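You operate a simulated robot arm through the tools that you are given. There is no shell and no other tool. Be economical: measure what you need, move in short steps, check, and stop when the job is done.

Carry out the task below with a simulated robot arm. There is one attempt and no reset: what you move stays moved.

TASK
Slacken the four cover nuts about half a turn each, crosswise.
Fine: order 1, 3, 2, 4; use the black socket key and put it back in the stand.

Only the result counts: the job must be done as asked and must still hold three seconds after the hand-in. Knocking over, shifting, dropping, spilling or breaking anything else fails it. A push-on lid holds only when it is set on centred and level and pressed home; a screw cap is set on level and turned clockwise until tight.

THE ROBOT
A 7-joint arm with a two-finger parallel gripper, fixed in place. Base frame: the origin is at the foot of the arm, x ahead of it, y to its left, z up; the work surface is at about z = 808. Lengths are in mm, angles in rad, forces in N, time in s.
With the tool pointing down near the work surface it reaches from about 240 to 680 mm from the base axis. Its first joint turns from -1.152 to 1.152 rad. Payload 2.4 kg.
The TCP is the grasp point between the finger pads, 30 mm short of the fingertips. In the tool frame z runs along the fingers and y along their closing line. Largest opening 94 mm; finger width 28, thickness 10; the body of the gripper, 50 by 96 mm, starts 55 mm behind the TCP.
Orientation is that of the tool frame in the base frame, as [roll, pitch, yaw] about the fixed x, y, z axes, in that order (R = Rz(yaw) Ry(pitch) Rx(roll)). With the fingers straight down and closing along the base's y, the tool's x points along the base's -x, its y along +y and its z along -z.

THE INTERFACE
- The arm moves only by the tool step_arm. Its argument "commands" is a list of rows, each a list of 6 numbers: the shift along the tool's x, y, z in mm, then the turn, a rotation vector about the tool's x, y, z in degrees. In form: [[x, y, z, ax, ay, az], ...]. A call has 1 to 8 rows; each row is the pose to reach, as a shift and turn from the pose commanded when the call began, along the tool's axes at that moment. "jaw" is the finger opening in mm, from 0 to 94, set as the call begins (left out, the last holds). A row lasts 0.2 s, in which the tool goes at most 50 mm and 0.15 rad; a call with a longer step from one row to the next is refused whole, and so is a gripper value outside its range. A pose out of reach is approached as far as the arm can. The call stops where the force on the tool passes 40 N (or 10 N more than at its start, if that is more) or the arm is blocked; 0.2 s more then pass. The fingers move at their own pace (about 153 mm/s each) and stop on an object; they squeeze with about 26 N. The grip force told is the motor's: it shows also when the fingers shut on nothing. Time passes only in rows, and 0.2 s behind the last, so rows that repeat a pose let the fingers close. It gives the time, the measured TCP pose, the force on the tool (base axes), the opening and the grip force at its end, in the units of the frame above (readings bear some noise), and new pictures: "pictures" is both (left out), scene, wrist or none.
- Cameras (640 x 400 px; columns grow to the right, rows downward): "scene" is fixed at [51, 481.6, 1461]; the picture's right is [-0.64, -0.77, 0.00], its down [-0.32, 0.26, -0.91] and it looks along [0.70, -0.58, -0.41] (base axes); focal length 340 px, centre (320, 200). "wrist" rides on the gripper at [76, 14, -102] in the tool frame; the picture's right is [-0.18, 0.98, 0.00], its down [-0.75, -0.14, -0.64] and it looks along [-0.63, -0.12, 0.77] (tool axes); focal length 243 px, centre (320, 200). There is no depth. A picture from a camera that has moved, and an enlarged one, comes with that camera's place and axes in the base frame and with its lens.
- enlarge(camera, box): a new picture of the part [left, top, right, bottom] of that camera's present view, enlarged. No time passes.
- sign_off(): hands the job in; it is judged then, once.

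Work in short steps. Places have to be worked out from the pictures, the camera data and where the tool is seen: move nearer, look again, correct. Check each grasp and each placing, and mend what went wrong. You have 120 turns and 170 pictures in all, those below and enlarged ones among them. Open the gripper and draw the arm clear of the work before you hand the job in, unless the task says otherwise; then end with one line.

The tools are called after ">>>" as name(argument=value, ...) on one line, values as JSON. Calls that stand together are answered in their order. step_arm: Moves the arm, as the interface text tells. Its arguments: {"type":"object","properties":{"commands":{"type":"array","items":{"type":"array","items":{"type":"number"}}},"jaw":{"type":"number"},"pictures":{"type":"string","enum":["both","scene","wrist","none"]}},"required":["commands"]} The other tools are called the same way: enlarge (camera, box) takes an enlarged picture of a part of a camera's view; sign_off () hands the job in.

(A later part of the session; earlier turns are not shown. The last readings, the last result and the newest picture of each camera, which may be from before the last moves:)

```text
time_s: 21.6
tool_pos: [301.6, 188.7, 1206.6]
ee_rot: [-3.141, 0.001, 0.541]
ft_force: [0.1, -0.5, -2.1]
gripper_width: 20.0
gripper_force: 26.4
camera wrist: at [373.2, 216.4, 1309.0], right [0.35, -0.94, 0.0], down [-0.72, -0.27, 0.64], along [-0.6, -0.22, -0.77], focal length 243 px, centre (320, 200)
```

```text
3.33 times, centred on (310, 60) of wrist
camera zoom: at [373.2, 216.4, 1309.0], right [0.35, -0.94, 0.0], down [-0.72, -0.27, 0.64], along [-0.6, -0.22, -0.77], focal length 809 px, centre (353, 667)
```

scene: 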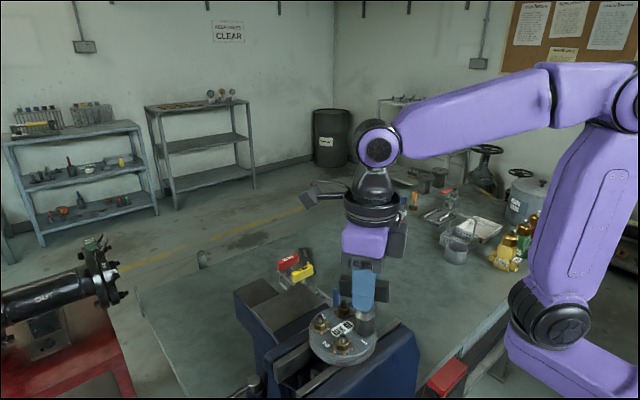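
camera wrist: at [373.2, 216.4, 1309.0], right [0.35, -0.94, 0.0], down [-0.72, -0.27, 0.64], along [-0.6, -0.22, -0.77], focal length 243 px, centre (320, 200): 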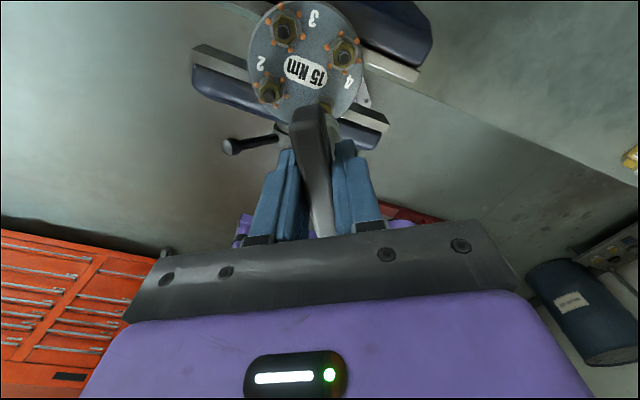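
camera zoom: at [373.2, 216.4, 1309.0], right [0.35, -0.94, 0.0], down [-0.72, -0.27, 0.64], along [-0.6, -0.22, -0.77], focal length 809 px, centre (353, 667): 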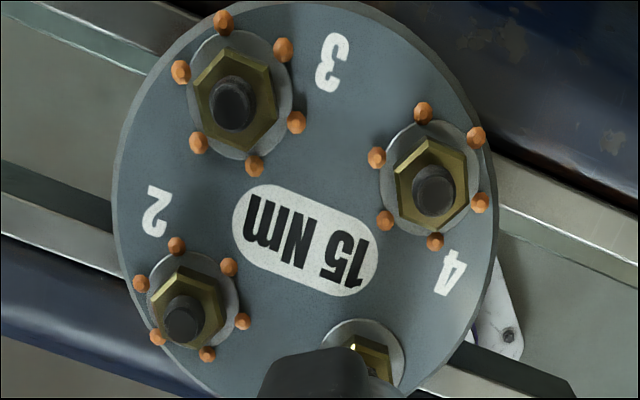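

Nut 1's orange indicators are gone, so it is slack. Next I read the hex orientation of the other three nuts.

>>> enlarge(camera="wrist", box=[268, 5, 308, 45])

>>> enlarge(camera="wrist", box=[250, 70, 290, 110])

>>> enlarge(camera="wrist", box=[326, 33, 366, 73])

```text
10.00 times, centred on (288, 25) of wrist
camera zoom: at [373.2, 216.4, 1309.0], right [0.35, -0.94, 0.0], down [-0.72, -0.27, 0.64], along [-0.6, -0.22, -0.77], focal length 2426 px, centre (640, 1950)
```

zoom: 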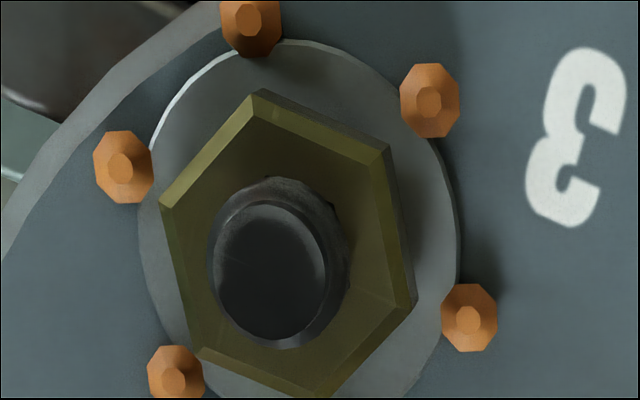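

```text
10.00 times, centred on (270, 90) of wrist
camera zoom: at [373.2, 216.4, 1309.0], right [0.35, -0.94, 0.0], down [-0.72, -0.27, 0.64], along [-0.6, -0.22, -0.77], focal length 2426 px, centre (820, 1300)
```

zoom: 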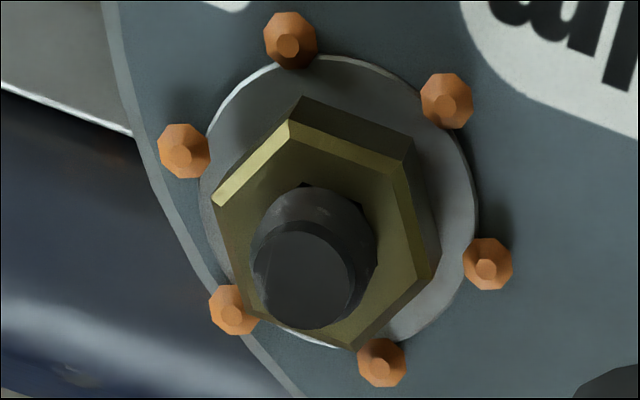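

```text
10.00 times, centred on (346, 53) of wrist
camera zoom: at [373.2, 216.4, 1309.0], right [0.35, -0.94, 0.0], down [-0.72, -0.27, 0.64], along [-0.6, -0.22, -0.77], focal length 2426 px, centre (60, 1670)
```

zoom: 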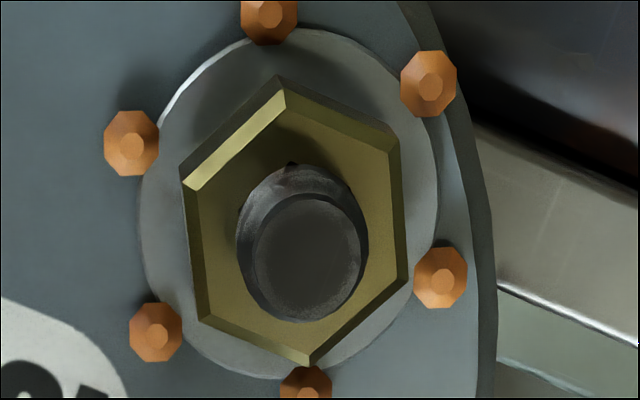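

All remaining nuts are at ≈30° like nut 1. I rotate back 181° in the air, above the studs, in three calls.

>>> step_arm(commands=[[0, 0, 0, 0, 0, 8], [0, 0, 0, 0, 0, 16], [0, 0, 0, 0, 0, 24], [0, 0, 0, 0, 0, 32], [0, 0, 0, 0, 0, 40], [0, 0, 0, 0, 0, 48], [0, 0, 0, 0, 0, 56], [0, 0, 0, 0, 0, 64]], pictures="none")

>>> step_arm(commands=[[0, 0, 0, 0, 0, 8], [0, 0, 0, 0, 0, 16], [0, 0, 0, 0, 0, 24], [0, 0, 0, 0, 0, 32], [0, 0, 0, 0, 0, 40], [0, 0, 0, 0, 0, 48], [0, 0, 0, 0, 0, 56], [0, 0, 0, 0, 0, 64]], pictures="none")

>>> step_arm(commands=[[0, 0, 0, 0, 0, 8], [0, 0, 0, 0, 0, 16], [0, 0, 0, 0, 0, 24], [0, 0, 0, 0, 0, 32], [0, 0, 0, 0, 0, 40], [0, 0, 0, 0, 0, 48], [0, 0, 0, 0, 0, 53], [0, 0, 0, 0, 0, 53]], pictures="none")

```text
time_s: 23.4
tool_pos: [302.2, 189.3, 1207.4]
ee_rot: [3.141, 0.001, -0.582]
ft_force: [-0.2, 0.0, -1.3]
gripper_width: 20.3
gripper_force: 25.6
```

```text
time_s: 25.2
tool_pos: [302.0, 188.0, 1207.3]
ee_rot: [3.141, 0.001, -1.697]
ft_force: [0.5, -0.2, -2.3]
gripper_width: 19.9
gripper_force: 26.0
```

```text
time_s: 27.0
tool_pos: [301.8, 188.3, 1207.3]
ee_rot: [3.141, 0.0, -2.62]
ft_force: [-0.8, 0.3, -1.1]
gripper_width: 20.1
gripper_force: 26.3
```

Back at yaw −2.62. I shift +49.1, +49.1 in base to nut 3 and lower partway, then check alignment.

>>> step_arm(commands=[[-33.5, 9, 0, 0, 0, 0], [-67, 18.1, 0, 0, 0, 0], [-67, 18.1, 0, 0, 0, 0], [-67, 18.1, 14, 0, 0, 0], [-67, 18.1, 20, 0, 0, 0], [-67, 18.1, 20, 0, 0, 0]], pictures="none")

>>> enlarge(camera="scene", box=[290, 280, 350, 340])

```text
time_s: 28.4
tool_pos: [350.6, 237.8, 1186.4]
ee_rot: [3.141, -0.002, -2.618]
ft_force: [-0.5, -0.3, -2.0]
gripper_width: 19.9
gripper_force: 25.8
```

```text
6.67 times, centred on (320, 310) of scene
camera zoom: at [51.0, 481.6, 1461.0], right [-0.64, -0.77, 0.0], down [-0.32, 0.26, -0.91], along [0.7, -0.58, -0.41], focal length 2270 px, centre (320, -533)
```

zoom: 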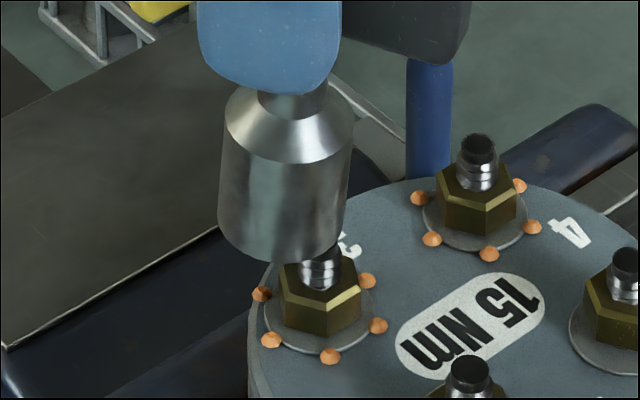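

The key has tilted ~4° in the hand (bottom toward −tool x), from off-axis turning. I raise 10 mm and tilt the tool +4° about its y so the socket is plumb again, then re-measure.

>>> step_arm(commands=[[0, 0, -10, 0, 0, 0], [0, 0, -10, 0, 4, 0], [0, 0, -10, 0, 4, 0]], pictures="wrist")

>>> enlarge(camera="scene", box=[280, 265, 360, 345])

```text
time_s: 29.2
tool_pos: [351.4, 237.0, 1197.9]
ee_rot: [3.141, -0.071, -2.618]
ft_force: [-0.4, 0.0, -1.5]
gripper_width: 20.2
gripper_force: 26.0
camera wrist: at [282.9, 215.9, 1305.0], right [-0.33, 0.94, -0.01], down [0.76, 0.28, 0.59], along [0.56, 0.19, -0.81], focal length 243 px, centre (320, 200)
```

wrist: 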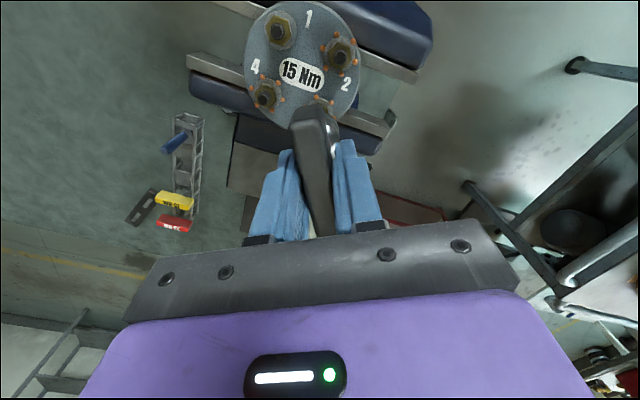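

```text
5.00 times, centred on (320, 305) of scene
camera zoom: at [51.0, 481.6, 1461.0], right [-0.64, -0.77, 0.0], down [-0.32, 0.26, -0.91], along [0.7, -0.58, -0.41], focal length 1702 px, centre (320, -325)
```

zoom: 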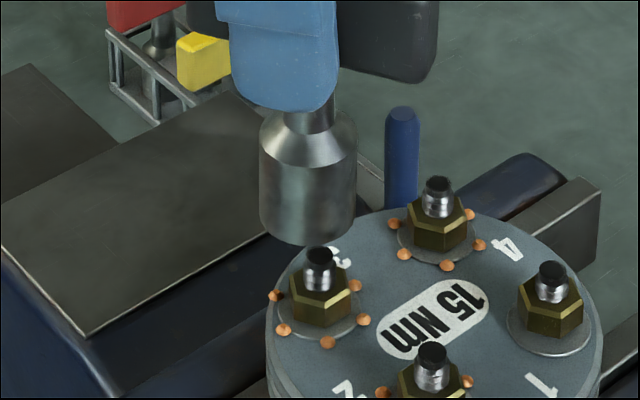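

Nearly plumb; I add 1.5° more and measure both directions in a tight zoom.

>>> step_arm(commands=[[0, 0, 0, 0, 1.5, 0], [0, 0, 0, 0, 1.5, 0]], pictures="none")

>>> enlarge(camera="scene", box=[295, 275, 345, 340])

```text
time_s: 29.8
tool_pos: [352.0, 236.6, 1196.3]
ee_rot: [-3.141, -0.095, -2.619]
ft_force: [0.7, -0.5, -1.0]
gripper_width: 19.9
gripper_force: 26.0
```

```text
6.15 times, centred on (320, 308) of scene
camera zoom: at [51.0, 481.6, 1461.0], right [-0.64, -0.77, 0.0], down [-0.32, 0.26, -0.91], along [0.7, -0.58, -0.41], focal length 2095 px, centre (320, -462)
```

zoom: 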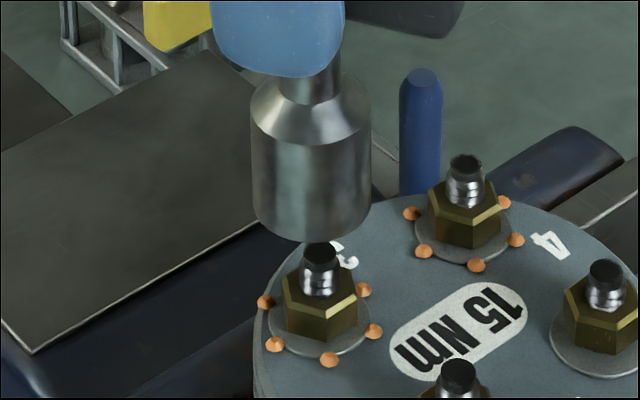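

Socket is plumb now. It needs about (−4.8, +1.2) mm in base to be over nut 3; I shift and lower 8 mm vertically, then re-measure.

>>> step_arm(commands=[[3.6, 3.4, 0.3, 0, 0, 0], [2.8, 3.4, 8.3, 0, 0, 0], [2.8, 3.4, 8.3, 0, 0, 0]], pictures="none")

>>> enlarge(camera="scene", box=[295, 275, 345, 340])

```text
time_s: 30.6
tool_pos: [345.5, 239.1, 1187.7]
ee_rot: [3.141, -0.095, -2.616]
ft_force: [0.1, 0.3, -0.8]
gripper_width: 20.0
gripper_force: 26.5
```

```text
6.15 times, centred on (320, 308) of scene
camera zoom: at [51.0, 481.6, 1461.0], right [-0.64, -0.77, 0.0], down [-0.32, 0.26, -0.91], along [0.7, -0.58, -0.41], focal length 2095 px, centre (320, -462)
```

zoom: 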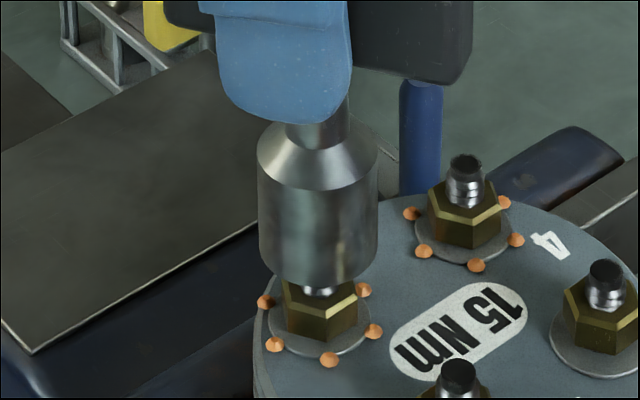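

Centred over nut 3 in both directions. I lower vertically toward full seating, watching force.

>>> step_arm(commands=[[-0.8, 0, 8, 0, 0, 0], [-1.4, 0, 14, 0, 0, 0], [-1.8, 0, 18, 0, 0, 0], [-2.2, 0, 22, 0, 0, 0], [-2.4, 0, 25, 0, 0, 0]], pictures="none")

>>> enlarge(camera="scene", box=[290, 265, 350, 340])

```text
time_s: 31.8
tool_pos: [346.1, 239.7, 1164.1]
ee_rot: [3.141, -0.091, -2.618]
ft_force: [-0.3, 0.2, 25.5]
gripper_width: 20.5
gripper_force: 26.2
```

```text
5.33 times, centred on (320, 302) of scene
camera zoom: at [50.7, 481.4, 1461.1], right [-0.64, -0.77, 0.0], down [-0.32, 0.26, -0.91], along [0.7, -0.58, -0.41], focal length 1816 px, centre (320, -347)
```

zoom: 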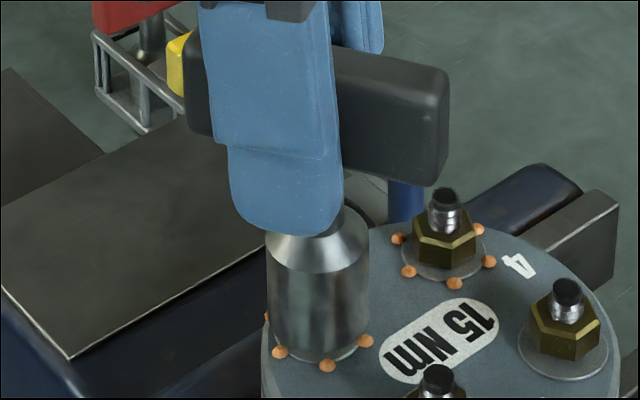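

Seated on nut 3 (z below the mismatch height). I release the key so it stands on the nut, level the hand, and look at how the bar lies between the fingers.

>>> step_arm(commands=[[0, 0, -2, 0, 0, 0], [0, 0, -2, 0, 0, 0], [0, 0, -2, 0, -2.7, 0], [0, 0, -2, 0, -5.4, 0], [0, 0, -2, 0, -5.4, 0]], jaw=50, pictures="wrist")

>>> enlarge(camera="scene", box=[280, 245, 360, 340])

>>> enlarge(camera="wrist", box=[220, 80, 420, 240])

```text
time_s: 33.0
tool_pos: [346.5, 239.3, 1164.9]
ee_rot: [3.141, 0.0, -2.617]
ft_force: [0.5, -0.1, 0.4]
gripper_width: 49.7
gripper_force: 0.0
camera wrist: at [272.3, 214.1, 1268.3], right [-0.33, 0.94, 0.0], down [0.72, 0.26, 0.64], along [0.6, 0.21, -0.77], focal length 243 px, centre (320, 200)
```

wrist: 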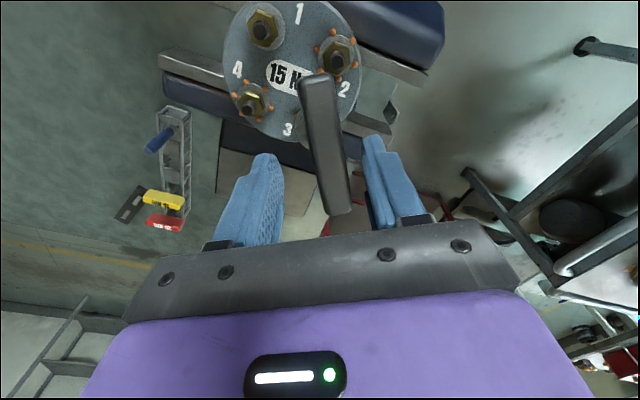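

```text
4.21 times, centred on (320, 292) of scene
camera zoom: at [51.0, 481.6, 1461.0], right [-0.64, -0.77, 0.0], down [-0.32, 0.26, -0.91], along [0.7, -0.58, -0.41], focal length 1433 px, centre (320, -190)
```

zoom: 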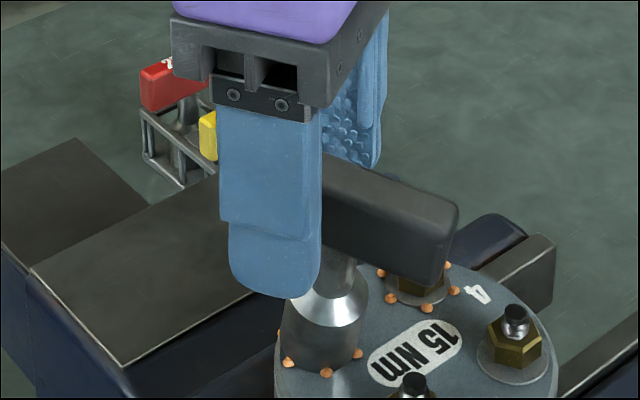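

```text
2.50 times, centred on (320, 160) of wrist
camera zoom: at [272.3, 214.1, 1268.3], right [-0.33, 0.94, 0.0], down [0.72, 0.26, 0.64], along [0.6, 0.21, -0.77], focal length 606 px, centre (320, 300)
```

zoom: 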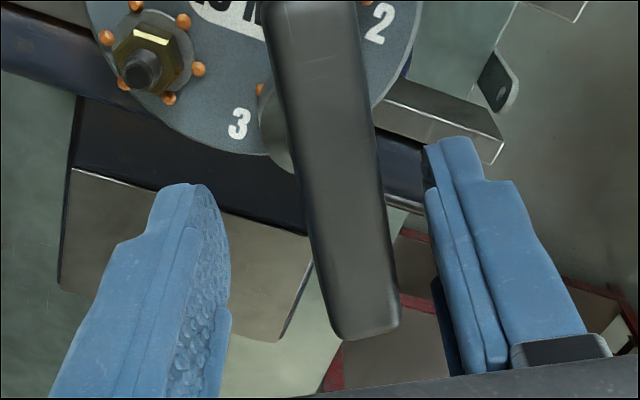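

On release the key leaned over on the nut. I inspect it carefully before touching it again.

>>> enlarge(camera="wrist", box=[230, 50, 400, 220])

>>> enlarge(camera="scene", box=[295, 280, 355, 345])

```text
2.35 times, centred on (315, 135) of wrist
camera zoom: at [272.3, 214.1, 1268.3], right [-0.33, 0.94, 0.0], down [0.72, 0.26, 0.64], along [0.6, 0.21, -0.77], focal length 571 px, centre (332, 353)
```

zoom: 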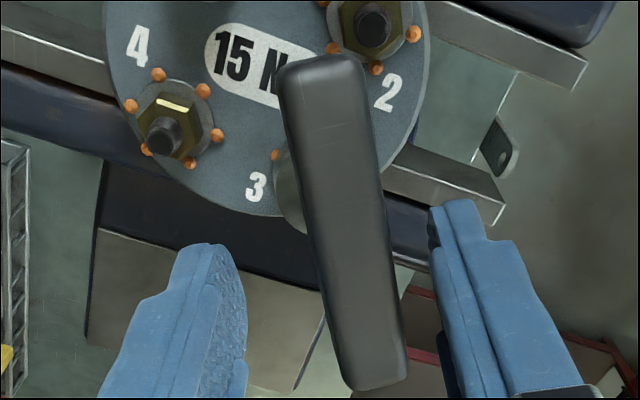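

```text
6.15 times, centred on (325, 312) of scene
camera zoom: at [51.0, 481.6, 1461.0], right [-0.64, -0.77, 0.0], down [-0.32, 0.26, -0.91], along [0.7, -0.58, -0.41], focal length 2095 px, centre (289, -492)
```

zoom: 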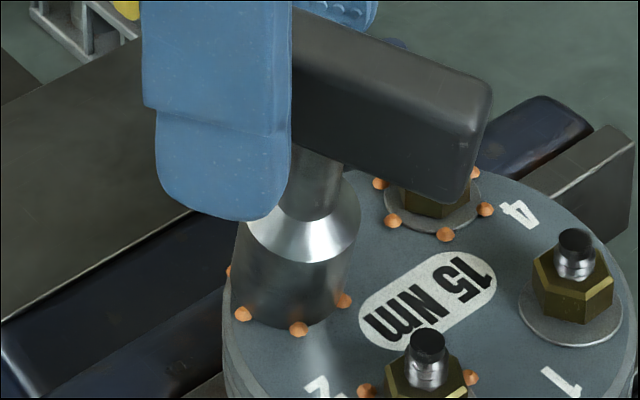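

The key leans about 8° along the bar axis (top toward +tool x). I match the hand's tilt to it and move the TCP over the bar's centre, still open.

>>> step_arm(commands=[[6, -1, 0, 0, -4, 0], [13, -2, 0, 0, -8, 0], [13, -2, 0, 0, -8, 0]], pictures="wrist")

>>> enlarge(camera="scene", box=[280, 255, 360, 345])

```text
time_s: 33.8
tool_pos: [336.8, 232.3, 1166.5]
ee_rot: [-3.141, 0.137, -2.619]
ft_force: [0.5, -0.7, 0.0]
gripper_width: 49.8
gripper_force: 0.0
camera wrist: at [251.3, 199.3, 1257.3], right [-0.33, 0.94, 0.03], down [0.64, 0.21, 0.74], along [0.69, 0.26, -0.67], focal length 243 px, centre (320, 200)
```

wrist: 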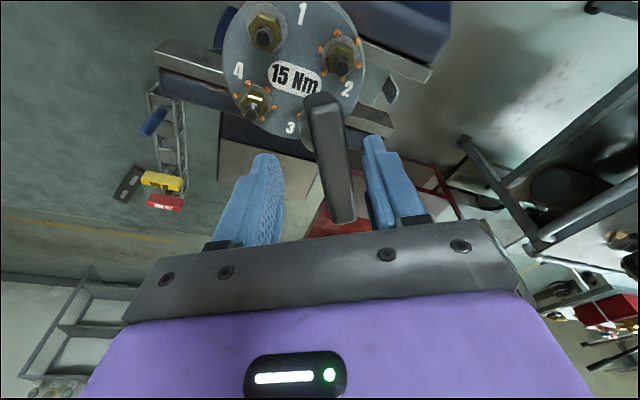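

```text
4.44 times, centred on (320, 300) of scene
camera zoom: at [51.0, 481.6, 1461.0], right [-0.64, -0.77, 0.0], down [-0.32, 0.26, -0.91], along [0.7, -0.58, -0.41], focal length 1513 px, centre (320, -244)
```

zoom: 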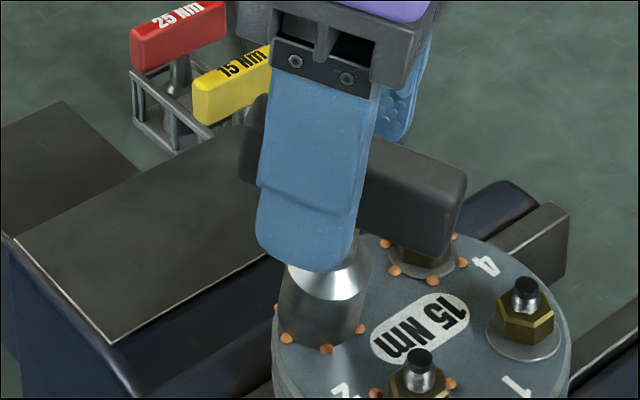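

The bar is still 11 mm toward +x and 9 mm toward +y of the TCP and ~8 mm higher than fully seated, so the socket is perched, not home. I centre over the bar and close to catch it.

>>> step_arm(commands=[[6, 1, -3, 0, 0, 0], [11, 2, -5, 0, 0, 0], [11, 2, -5, 0, 0, 0]], pictures="none")

>>> step_arm(commands=[[0, 0, 0, 0, 0, 0], [0, 0, 0, 0, 0, 0], [0, 0, 0, 0, 0, 0]], jaw=0, pictures="wrist")

>>> enlarge(camera="scene", box=[280, 255, 360, 345])

```text
time_s: 34.6
tool_pos: [325.6, 226.8, 1169.3]
ee_rot: [-3.142, 0.139, -2.619]
ft_force: [0.7, -0.6, -0.7]
gripper_width: 50.2
gripper_force: 0.0
```

```text
time_s: 35.4
tool_pos: [325.7, 227.3, 1168.8]
ee_rot: [-3.14, 0.141, -2.618]
ft_force: [-1.1, 0.8, 7.9]
gripper_width: 19.2
gripper_force: 25.7
camera wrist: at [239.8, 195.0, 1260.3], right [-0.33, 0.94, 0.03], down [0.64, 0.21, 0.74], along [0.69, 0.26, -0.67], focal length 243 px, centre (320, 200)
```

wrist: 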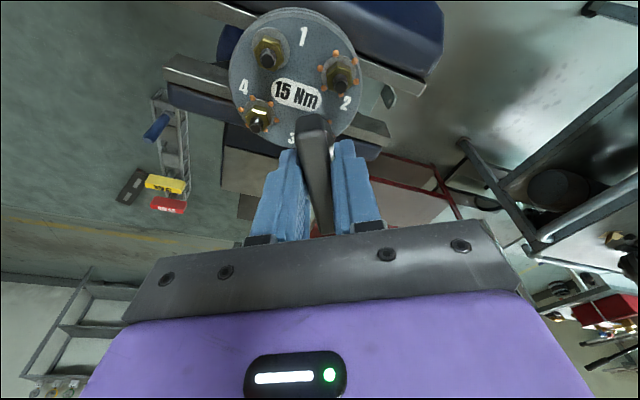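

```text
4.44 times, centred on (320, 300) of scene
camera zoom: at [50.9, 481.6, 1461.0], right [-0.64, -0.77, 0.0], down [-0.32, 0.26, -0.91], along [0.7, -0.58, -0.41], focal length 1513 px, centre (320, -244)
```

zoom: 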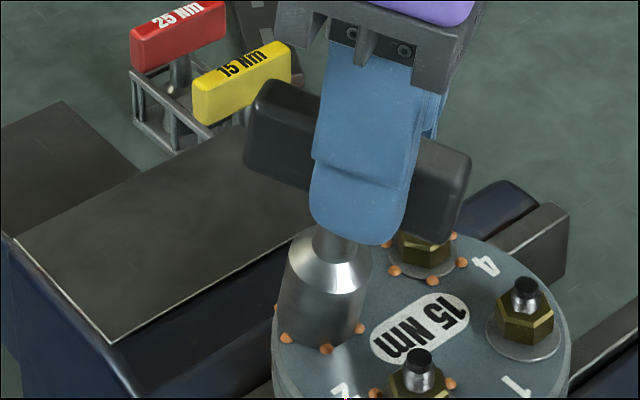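

Caught again. I lift along the key's axis 22 mm, then bring the hand back to vertical and check plumbness.

>>> step_arm(commands=[[0, 0, -6, 0, 0, 0], [0, 0, -22, 0, 0, 0], [-6, 0, -26, 0, 4, 0], [-11.8, 0, -26, 0, 8, 0], [-11.8, 0, -26, 0, 8, 0]], pictures="wrist")

>>> enlarge(camera="scene", box=[280, 255, 360, 345])

```text
time_s: 36.6
tool_pos: [333.0, 230.0, 1196.4]
ee_rot: [-3.14, -0.004, -2.618]
ft_force: [0.5, 0.5, -0.4]
gripper_width: 15.6
gripper_force: 25.7
camera wrist: at [258.7, 206.1, 1299.0], right [-0.33, 0.94, 0.0], down [0.72, 0.26, 0.64], along [0.6, 0.21, -0.77], focal length 243 px, centre (320, 200)
```

wrist: 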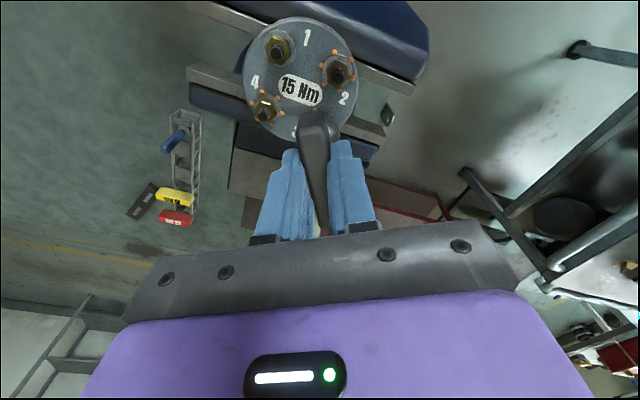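

```text
4.44 times, centred on (320, 300) of scene
camera zoom: at [51.0, 481.6, 1461.0], right [-0.64, -0.77, 0.0], down [-0.32, 0.26, -0.91], along [0.7, -0.58, -0.41], focal length 1513 px, centre (320, -244)
```

zoom: 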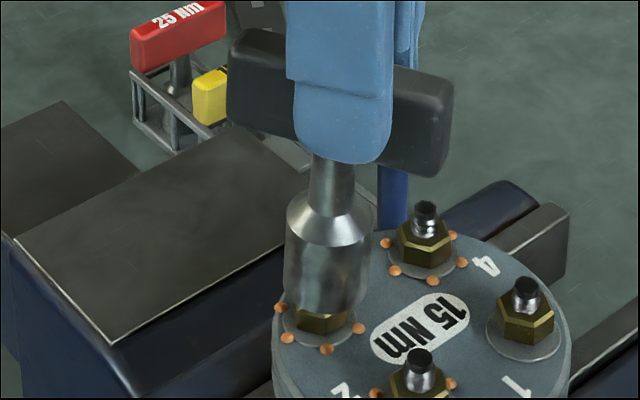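

The grip width fell from 20 to 15.6 mm, so the bar sits differently now. I look closer.

>>> enlarge(camera="wrist", box=[240, 90, 400, 250])

>>> enlarge(camera="scene", box=[295, 235, 355, 330])

```text
2.50 times, centred on (320, 170) of wrist
camera zoom: at [258.7, 206.1, 1299.0], right [-0.33, 0.94, 0.0], down [0.72, 0.26, 0.64], along [0.6, 0.21, -0.77], focal length 606 px, centre (320, 275)
```

zoom: 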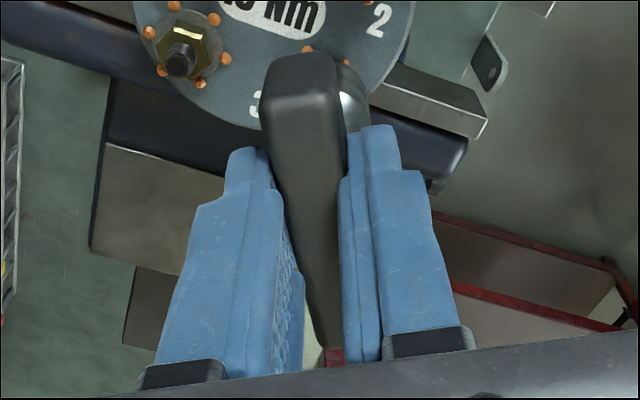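

```text
4.21 times, centred on (325, 282) of scene
camera zoom: at [51.0, 481.6, 1461.0], right [-0.64, -0.77, 0.0], down [-0.32, 0.26, -0.91], along [0.7, -0.58, -0.41], focal length 1433 px, centre (299, -147)
```

zoom: 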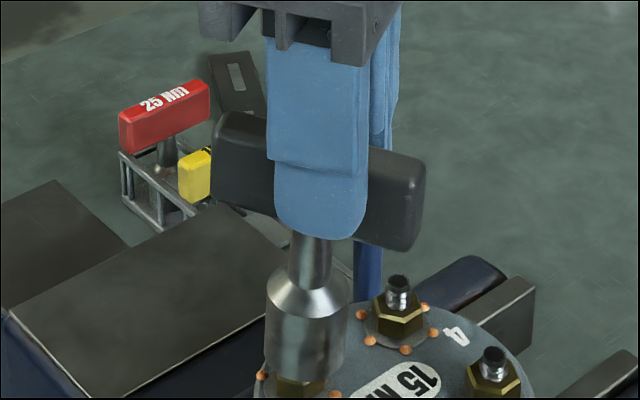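

The bar is now held ~5 mm off-centre but firmly, tilted ≈2.7°. I raise 10 mm, straighten it, shift over nut 3 and measure again.

>>> step_arm(commands=[[0, 0, -10, 0, 0, 0], [0, 0, -10, 0, 2.7, 0], [-8.2, -4.8, -10, 0, 2.7, 0], [-8.2, -4.8, -10, 0, 2.7, 0]], pictures="wrist")

>>> enlarge(camera="scene", box=[280, 240, 360, 340])

```text
time_s: 37.6
tool_pos: [341.3, 230.7, 1206.8]
ee_rot: [-3.14, -0.049, -2.618]
ft_force: [0.2, 0.2, -2.5]
gripper_width: 15.5
gripper_force: 25.8
camera wrist: at [271.6, 208.4, 1312.8], right [-0.33, 0.94, -0.01], down [0.75, 0.27, 0.6], along [0.57, 0.19, -0.8], focal length 243 px, centre (320, 200)
```

wrist: 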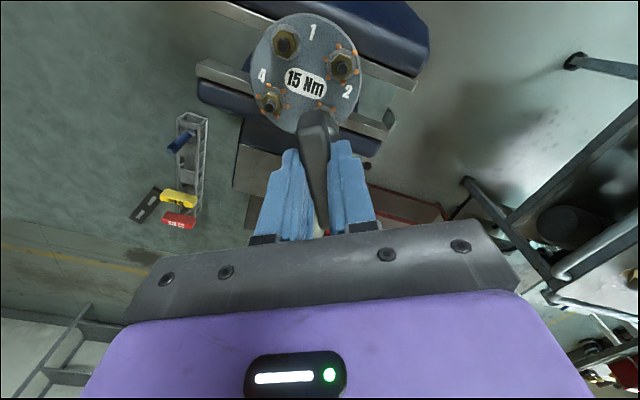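

```text
4.00 times, centred on (320, 290) of scene
camera zoom: at [51.0, 481.6, 1461.0], right [-0.64, -0.77, 0.0], down [-0.32, 0.26, -0.91], along [0.7, -0.58, -0.41], focal length 1362 px, centre (320, -160)
```

zoom: 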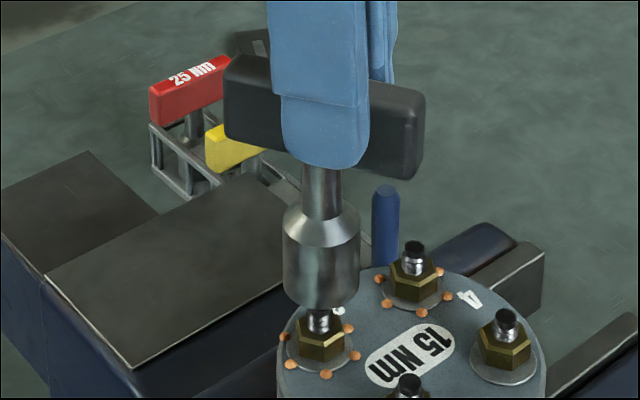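

Plumb and aligned sideways. I lower gradually until contact with nut 3, which fixes the rim height.

>>> step_arm(commands=[[-0.4, 0, 8, 0, 0, 0], [-0.6, 0, 13, 0, 0, 0], [-0.8, 0, 17, 0, 0, 0], [-0.9, 0, 19, 0, 0, 0]], pictures="none")

>>> enlarge(camera="scene", box=[295, 270, 350, 340])

```text
time_s: 38.6
tool_pos: [341.3, 232.2, 1187.8]
ee_rot: [-3.141, -0.049, -2.618]
ft_force: [1.0, -0.7, -1.2]
gripper_width: 15.7
gripper_force: 26.3
```

```text
5.71 times, centred on (322, 305) of scene
camera zoom: at [51.0, 481.6, 1461.0], right [-0.64, -0.77, 0.0], down [-0.32, 0.26, -0.91], along [0.7, -0.58, -0.41], focal length 1945 px, centre (306, -400)
```

zoom: 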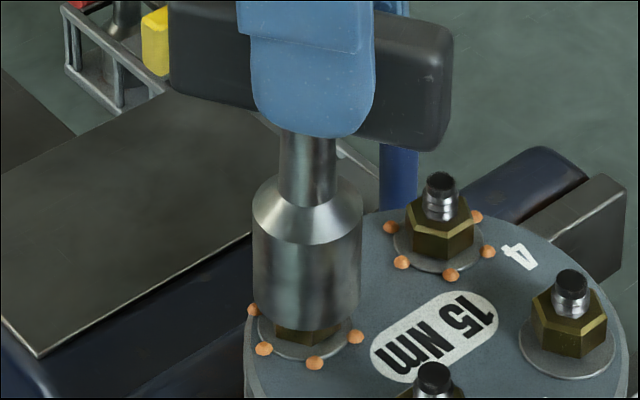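

Not yet in contact; by comparison with nut 1 there are about 4 mm left. I lower 6 mm in small rows.

>>> step_arm(commands=[[-0.1, 0, 2, 0, 0, 0], [-0.2, 0, 4, 0, 0, 0], [-0.3, 0, 6, 0, 0, 0], [-0.3, 0, 6, 0, 0, 0]], pictures="none")

>>> enlarge(camera="scene", box=[295, 270, 350, 340])

```text
time_s: 39.6
tool_pos: [341.7, 231.3, 1183.5]
ee_rot: [3.141, -0.05, -2.618]
ft_force: [0.2, 0.4, -0.9]
gripper_width: 15.3
gripper_force: 26.3
```

```text
5.71 times, centred on (322, 305) of scene
camera zoom: at [51.0, 481.6, 1461.0], right [-0.64, -0.77, 0.0], down [-0.32, 0.26, -0.91], along [0.7, -0.58, -0.41], focal length 1945 px, centre (306, -400)
```

zoom: 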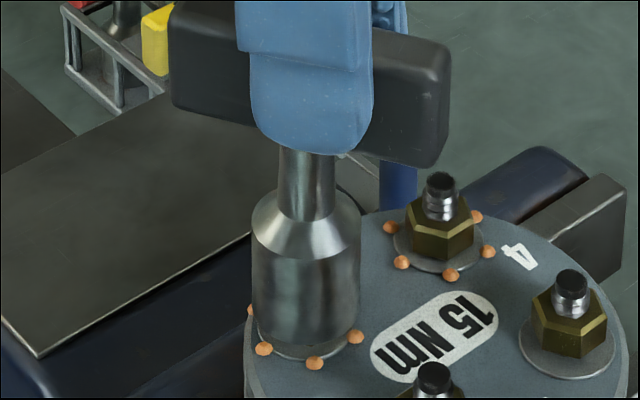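

It slides over the nut freely. I lower the remaining ~4–5 mm.

>>> step_arm(commands=[[-0.1, 0, 2, 0, 0, 0], [-0.2, 0, 4, 0, 0, 0], [-0.3, 0, 5.5, 0, 0, 0], [-0.3, 0, 5.5, 0, 0, 0]], pictures="none")

>>> enlarge(camera="scene", box=[295, 270, 350, 340])

```text
time_s: 40.6
tool_pos: [342.4, 230.5, 1175.9]
ee_rot: [3.14, -0.049, -2.616]
ft_force: [0.8, 0.7, -1.5]
gripper_width: 15.4
gripper_force: 26.1
```

```text
5.71 times, centred on (322, 305) of scene
camera zoom: at [51.0, 481.6, 1461.0], right [-0.64, -0.77, 0.0], down [-0.32, 0.26, -0.91], along [0.7, -0.58, -0.41], focal length 1945 px, centre (306, -400)
```

zoom: 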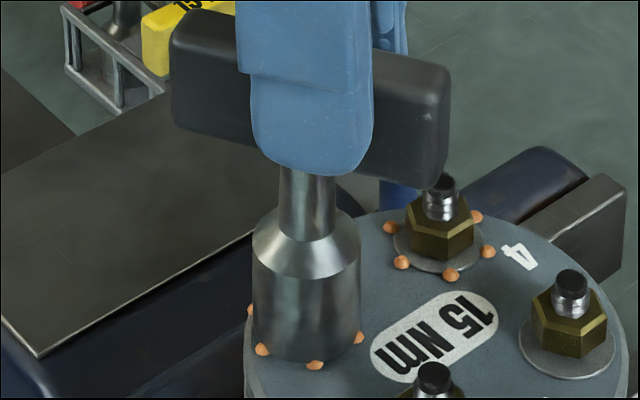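

Fully seated on nut 3. The hand grips only the bar's top, so I release, and look before regripping deeper and centred.

>>> step_arm(commands=[[0, 0, 0, 0, 0, 0], [0, 0, 0, 0, 0, 0], [0, 0, 0, 0, -2.8, 0], [0, 0, 0, 0, -2.8, 0]], jaw=50, pictures="none")

>>> enlarge(camera="scene", box=[295, 270, 350, 340])

>>> enlarge(camera="wrist", box=[230, 60, 410, 230])

```text
time_s: 41.6
tool_pos: [341.7, 231.3, 1176.3]
ee_rot: [3.141, 0.001, -2.617]
ft_force: [-0.3, -0.3, 0.2]
gripper_width: 49.8
gripper_force: 0.0
```

```text
5.71 times, centred on (322, 305) of scene
camera zoom: at [51.0, 481.6, 1461.0], right [-0.64, -0.77, 0.0], down [-0.32, 0.26, -0.91], along [0.7, -0.58, -0.41], focal length 1945 px, centre (306, -400)
```

zoom: 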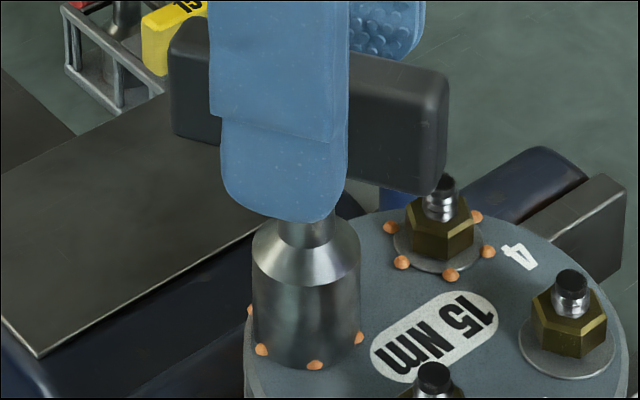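

```text
2.35 times, centred on (320, 145) of wrist
camera zoom: at [267.1, 206.1, 1278.9], right [-0.33, 0.94, 0.0], down [0.72, 0.26, 0.64], along [0.61, 0.21, -0.77], focal length 571 px, centre (320, 329)
```

zoom: 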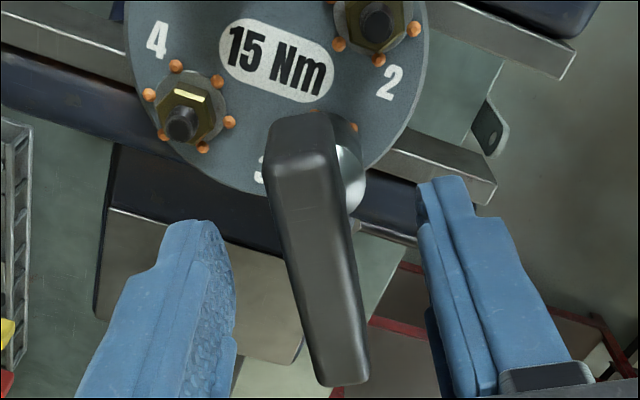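

The key stands upright, seated. The bar centre is at tool (−9.9, −0.4) with 1.6° skew; I recentre, lower 13.5 mm, and then close.

>>> step_arm(commands=[[-9.9, -0.4, 0, 0, 0, 1.6], [-9.9, -0.4, 8, 0, 0, 1.6], [-9.9, -0.4, 13.5, 0, 0, 1.6], [-9.9, -0.4, 13.5, 0, 0, 1.6]], pictures="none")

>>> enlarge(camera="wrist", box=[230, 60, 410, 230])

```text
time_s: 42.6
tool_pos: [350.3, 235.9, 1162.1]
ee_rot: [-3.139, 0.0, -2.646]
ft_force: [0.0, 0.5, 0.3]
gripper_width: 49.9
gripper_force: 0.1
```

```text
2.35 times, centred on (320, 145) of wrist
camera zoom: at [274.7, 212.8, 1265.5], right [-0.31, 0.95, 0.0], down [0.73, 0.23, 0.64], along [0.61, 0.2, -0.77], focal length 571 px, centre (320, 329)
```

zoom: 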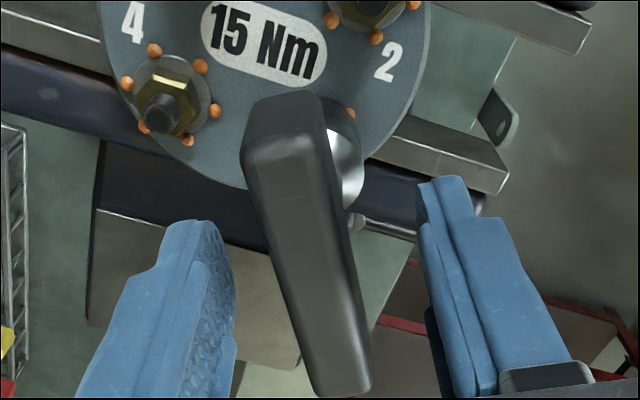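

The bar is centred in the hand to within half a millimetre. I close.

>>> step_arm(commands=[[0, 0, 0, 0, 0, 0], [0, 0, 0, 0, 0, 0], [0, 0, 0, 0, 0, 0]], jaw=0, pictures="none")

>>> step_arm(commands=[[0, 0, 0, 0, 0, -8], [0, 0, 0, 0, 0, -16], [0, 0, 0, 0, 0, -24], [0, 0, 0, 0, 0, -32], [0, 0, 0, 0, 0, -40], [0, 0, 0, 0, 0, -48], [0, 0, 0, 0, 0, -56], [0, 0, 0, 0, 0, -64]], pictures="scene")

```text
time_s: 43.4
tool_pos: [348.8, 235.4, 1164.0]
ee_rot: [-3.141, 0.0, -2.646]
ft_force: [0.6, -1.3, 0.5]
gripper_width: 20.1
gripper_force: 25.7
```

```text
time_s: 45.2
tool_pos: [350.4, 237.1, 1163.4]
ee_rot: [-3.139, 0.003, -1.525]
ft_force: [-4.7, 7.8, 16.0]
gripper_width: 20.3
gripper_force: 25.9
```

scene: 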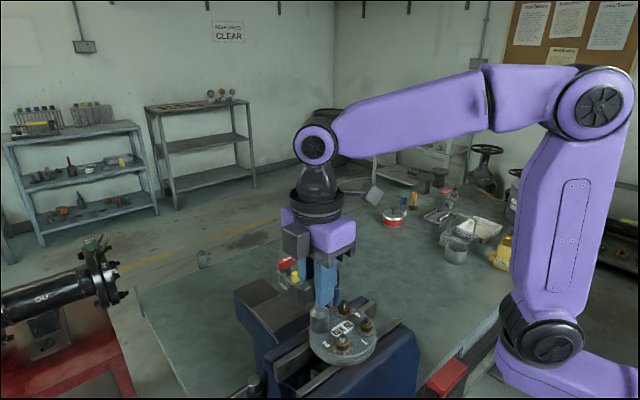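

Turning well (64°); the nut rising pushes up 16 N, so I ease up 0.7 mm and trim sideways slightly while continuing 64°.

>>> step_arm(commands=[[-0.3, 0.2, -0.6, 0, 0, -8], [-0.5, 0.3, -0.7, 0, 0, -16], [-0.5, 0.3, -0.7, 0, 0, -24], [-0.5, 0.3, -0.8, 0, 0, -32], [-0.5, 0.3, -0.8, 0, 0, -40], [-0.5, 0.3, -0.9, 0, 0, -48], [-0.5, 0.3, -1, 0, 0, -56], [-0.5, 0.3, -1, 0, 0, -64]], pictures="none")

```text
time_s: 47.0
tool_pos: [350.5, 235.4, 1162.0]
ee_rot: [3.139, 0.004, -0.408]
ft_force: [-11.3, 2.6, -1.7]
gripper_width: 20.3
gripper_force: 26.2
```

128° done, sideways force 11 N; I trim −1 mm in x and turn the last 55°.

>>> step_arm(commands=[[-0.6, 0.1, 0, 0, 0, -8], [-1, 0.2, 0, 0, 0, -16], [-1, 0.2, 0, 0, 0, -24], [-1, 0.2, 0, 0, 0, -32], [-1, 0.2, 0, 0, 0, -40], [-1, 0.2, 0, 0, 0, -48], [-1, 0.2, 0, 0, 0, -55], [-1, 0.2, 0, 0, 0, -55]], pictures="none")

>>> enlarge(camera="scene", box=[285, 255, 355, 340])

```text
time_s: 48.8
tool_pos: [348.9, 236.3, 1163.9]
ee_rot: [-3.141, 0.001, 0.551]
ft_force: [-6.3, -3.0, 0.0]
gripper_width: 20.1
gripper_force: 26.2
```

```text
4.71 times, centred on (320, 298) of scene
camera zoom: at [50.8, 481.5, 1461.1], right [-0.64, -0.77, 0.0], down [-0.32, 0.26, -0.91], along [0.7, -0.58, -0.41], focal length 1602 px, centre (320, -259)
```

zoom: 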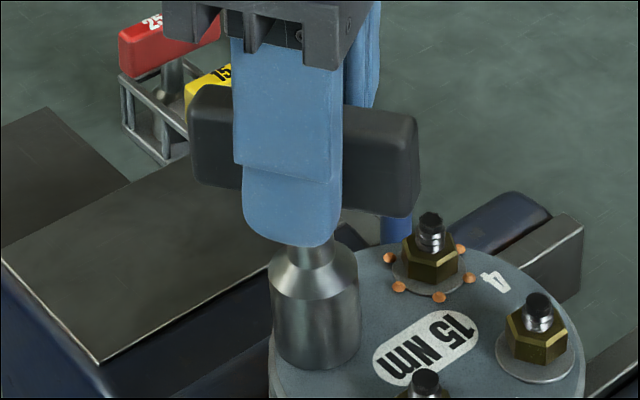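

Nut 3's indicators are gone too. I release the key on the nut so it stands true, to regrip it squarely.

>>> step_arm(commands=[[0, 0, 0, 0, 0, 0], [0, 0, 0, 0, 0, 0]], jaw=50, pictures="none")

>>> enlarge(camera="wrist", box=[230, 60, 410, 240])

>>> enlarge(camera="scene", box=[285, 255, 355, 340])

```text
time_s: 49.4
tool_pos: [349.1, 236.9, 1162.7]
ee_rot: [-3.141, 0.0, 0.547]
ft_force: [0.2, 1.0, -0.6]
gripper_width: 50.1
gripper_force: 0.0
```

```text
2.22 times, centred on (320, 150) of wrist
camera zoom: at [420.7, 264.4, 1266.2], right [0.35, -0.93, 0.0], down [-0.72, -0.27, 0.64], along [-0.6, -0.23, -0.77], focal length 539 px, centre (320, 311)
```

zoom: 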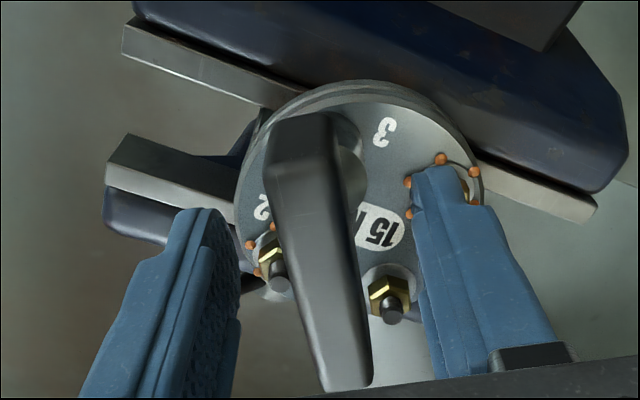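

```text
4.71 times, centred on (320, 298) of scene
camera zoom: at [51.0, 481.6, 1461.0], right [-0.64, -0.77, 0.0], down [-0.32, 0.26, -0.91], along [0.7, -0.58, -0.41], focal length 1602 px, centre (320, -259)
```

zoom: 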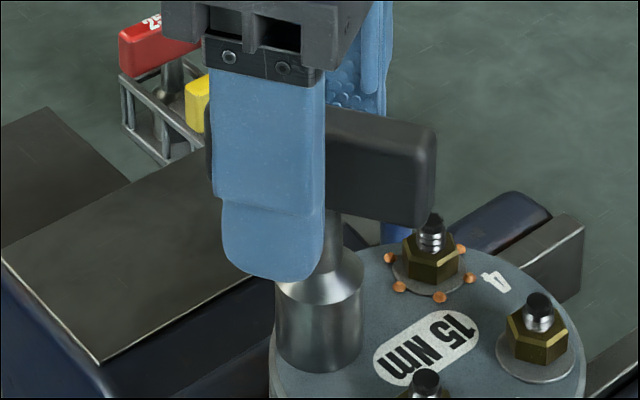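

The key leans ~3.4° on the nut along the bar. I match that tilt, centre over the bar and regrip.

>>> step_arm(commands=[[-4, 0.6, 0, 0, 1.7, 1.4], [-7.1, 0.6, 0, 0, 3.4, 1.4], [-7.1, 0.6, 0, 0, 3.4, 1.4]], pictures="none")

>>> step_arm(commands=[[0, 0, 0, 0, 0, 0], [0, 0, 0, 0, 0, 0], [0, 0, 0, 0, 0, 0]], jaw=0, pictures="none")

>>> step_arm(commands=[[0, 0, -8, 0, 0, 0], [0, 0, -25, 0, 0, 0], [2.5, 0, -45, 0, -1.7, 0], [5, 0, -50, 0, -3.4, 0], [5, 0, -50, 0, -3.4, 0]], pictures="wrist")

>>> enlarge(camera="scene", box=[280, 235, 360, 340])

```text
time_s: 50.2
tool_pos: [344.4, 231.6, 1162.4]
ee_rot: [3.14, -0.059, 0.523]
ft_force: [0.0, 1.4, 0.1]
gripper_width: 49.9
gripper_force: 0.1
```

```text
time_s: 51.0
tool_pos: [343.1, 232.4, 1162.7]
ee_rot: [3.141, -0.061, 0.523]
ft_force: [-0.3, 0.1, 0.4]
gripper_width: 20.2
gripper_force: 26.3
```

```text
time_s: 52.2
tool_pos: [344.4, 234.3, 1215.4]
ee_rot: [-3.141, 0.0, 0.525]
ft_force: [-0.8, -0.6, -1.3]
gripper_width: 20.0
gripper_force: 26.1
camera wrist: at [416.9, 260.3, 1317.0], right [0.33, -0.94, 0.0], down [-0.72, -0.25, 0.64], along [-0.61, -0.21, -0.77], focal length 243 px, centre (320, 200)
```

wrist: 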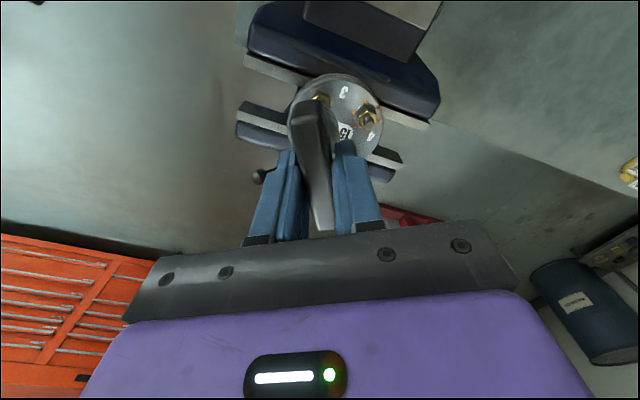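

```text
3.81 times, centred on (320, 288) of scene
camera zoom: at [51.0, 481.6, 1461.0], right [-0.64, -0.77, 0.0], down [-0.32, 0.26, -0.91], along [0.7, -0.58, -0.41], focal length 1297 px, centre (320, -133)
```

zoom: 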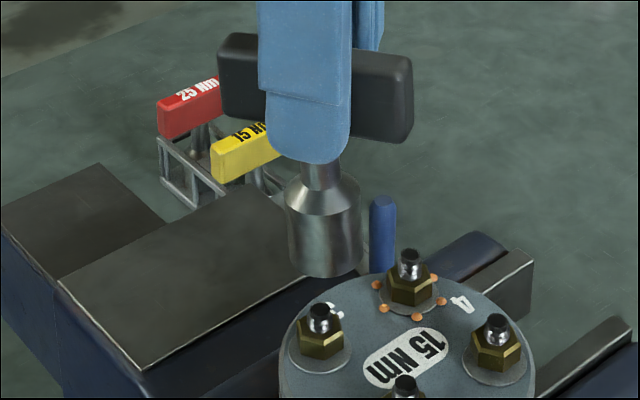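

Key held with ~2° residual tilt. I rotate back 180° in the air first.

>>> step_arm(commands=[[0, 0, 0, 0, 0, 8], [0, 0, 0, 0, 0, 16], [0, 0, 0, 0, 0, 24], [0, 0, 0, 0, 0, 32], [0, 0, 0, 0, 0, 40], [0, 0, 0, 0, 0, 48], [0, 0, 0, 0, 0, 56], [0, 0, 0, 0, 0, 64]], pictures="none")

>>> step_arm(commands=[[0, 0, 0, 0, 0, 8], [0, 0, 0, 0, 0, 16], [0, 0, 0, 0, 0, 24], [0, 0, 0, 0, 0, 32], [0, 0, 0, 0, 0, 40], [0, 0, 0, 0, 0, 48], [0, 0, 0, 0, 0, 56], [0, 0, 0, 0, 0, 64]], pictures="none")

>>> step_arm(commands=[[0, 0, 0, 0, 0, 8], [0, 0, 0, 0, 0, 16], [0, 0, 0, 0, 0, 24], [0, 0, 0, 0, 0, 32], [0, 0, 0, 0, 0, 40], [0, 0, 0, 0, 0, 48], [0, 0, 0, 0, 0, 52], [0, 0, 0, 0, 0, 52]], pictures="none")

```text
time_s: 54.0
tool_pos: [344.0, 232.7, 1213.0]
ee_rot: [-3.141, 0.0, -0.597]
ft_force: [-0.9, 0.0, -1.2]
gripper_width: 19.7
gripper_force: 26.1
```

```text
time_s: 55.8
tool_pos: [345.5, 233.7, 1213.0]
ee_rot: [-3.141, 0.0, -1.713]
ft_force: [-0.1, -0.6, -1.2]
gripper_width: 19.8
gripper_force: 26.3
```

```text
time_s: 57.6
tool_pos: [343.9, 232.6, 1213.4]
ee_rot: [-3.139, 0.0, -2.619]
ft_force: [0.1, 0.6, -1.3]
gripper_width: 20.1
gripper_force: 25.7
```

I tilt +2.1° to plumb the key, carry it over nut 2 and lower to just above the stud, then measure.

>>> step_arm(commands=[[18, 12, 0, 0, 2.1, 0], [35.9, 23.8, 0, 0, 2.1, 0], [35.9, 23.8, 8, 0, 2.1, 0], [35.9, 23.8, 15, 0, 2.1, 0], [35.9, 23.8, 15, 0, 2.1, 0]], pictures="none")

>>> enlarge(camera="scene", box=[305, 275, 375, 365])

```text
time_s: 58.8
tool_pos: [301.1, 235.8, 1198.3]
ee_rot: [3.142, -0.036, -2.617]
ft_force: [0.7, 0.3, 0.0]
gripper_width: 20.2
gripper_force: 25.6
```

```text
4.44 times, centred on (340, 320) of scene
camera zoom: at [51.0, 481.6, 1461.0], right [-0.64, -0.77, 0.0], down [-0.32, 0.26, -0.91], along [0.7, -0.58, -0.41], focal length 1513 px, centre (231, -333)
```

zoom: 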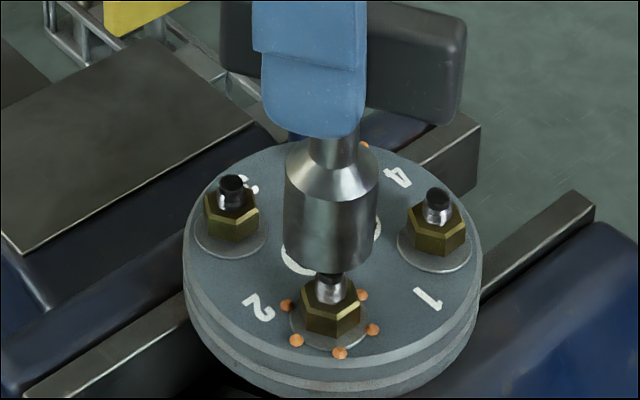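

Well centred (≈1 mm). I trim (+0.3, −1.2) and lower gradually.

>>> step_arm(commands=[[0.1, -1.2, 8, 0, 0, 0], [-0.3, -1.2, 18, 0, 0, 0], [-0.5, -1.2, 24, 0, 0, 0], [-0.7, -1.2, 28, 0, 0, 0], [-0.9, -1.2, 32, 0, 0, 0], [-0.9, -1.2, 35, 0, 0, 0], [-0.9, -1.2, 35, 0, 0, 0]], pictures="none")

>>> enlarge(camera="scene", box=[305, 275, 375, 365])

```text
time_s: 60.4
tool_pos: [301.9, 234.6, 1163.2]
ee_rot: [-3.141, -0.04, -2.619]
ft_force: [-1.4, 1.4, -1.5]
gripper_width: 20.1
gripper_force: 26.3
```

```text
4.44 times, centred on (340, 320) of scene
camera zoom: at [51.0, 481.7, 1461.0], right [-0.64, -0.77, 0.0], down [-0.32, 0.26, -0.91], along [0.7, -0.58, -0.41], focal length 1513 px, centre (231, -333)
```

zoom: 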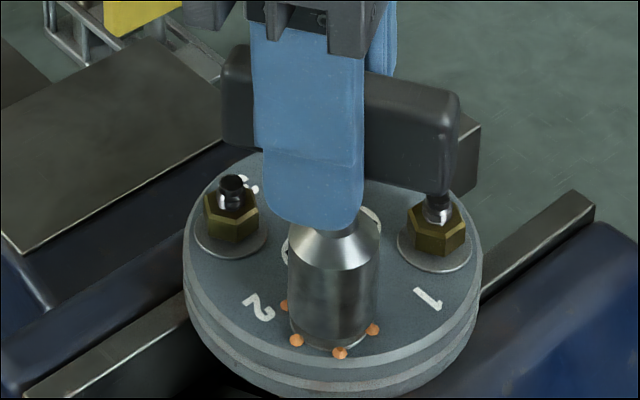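

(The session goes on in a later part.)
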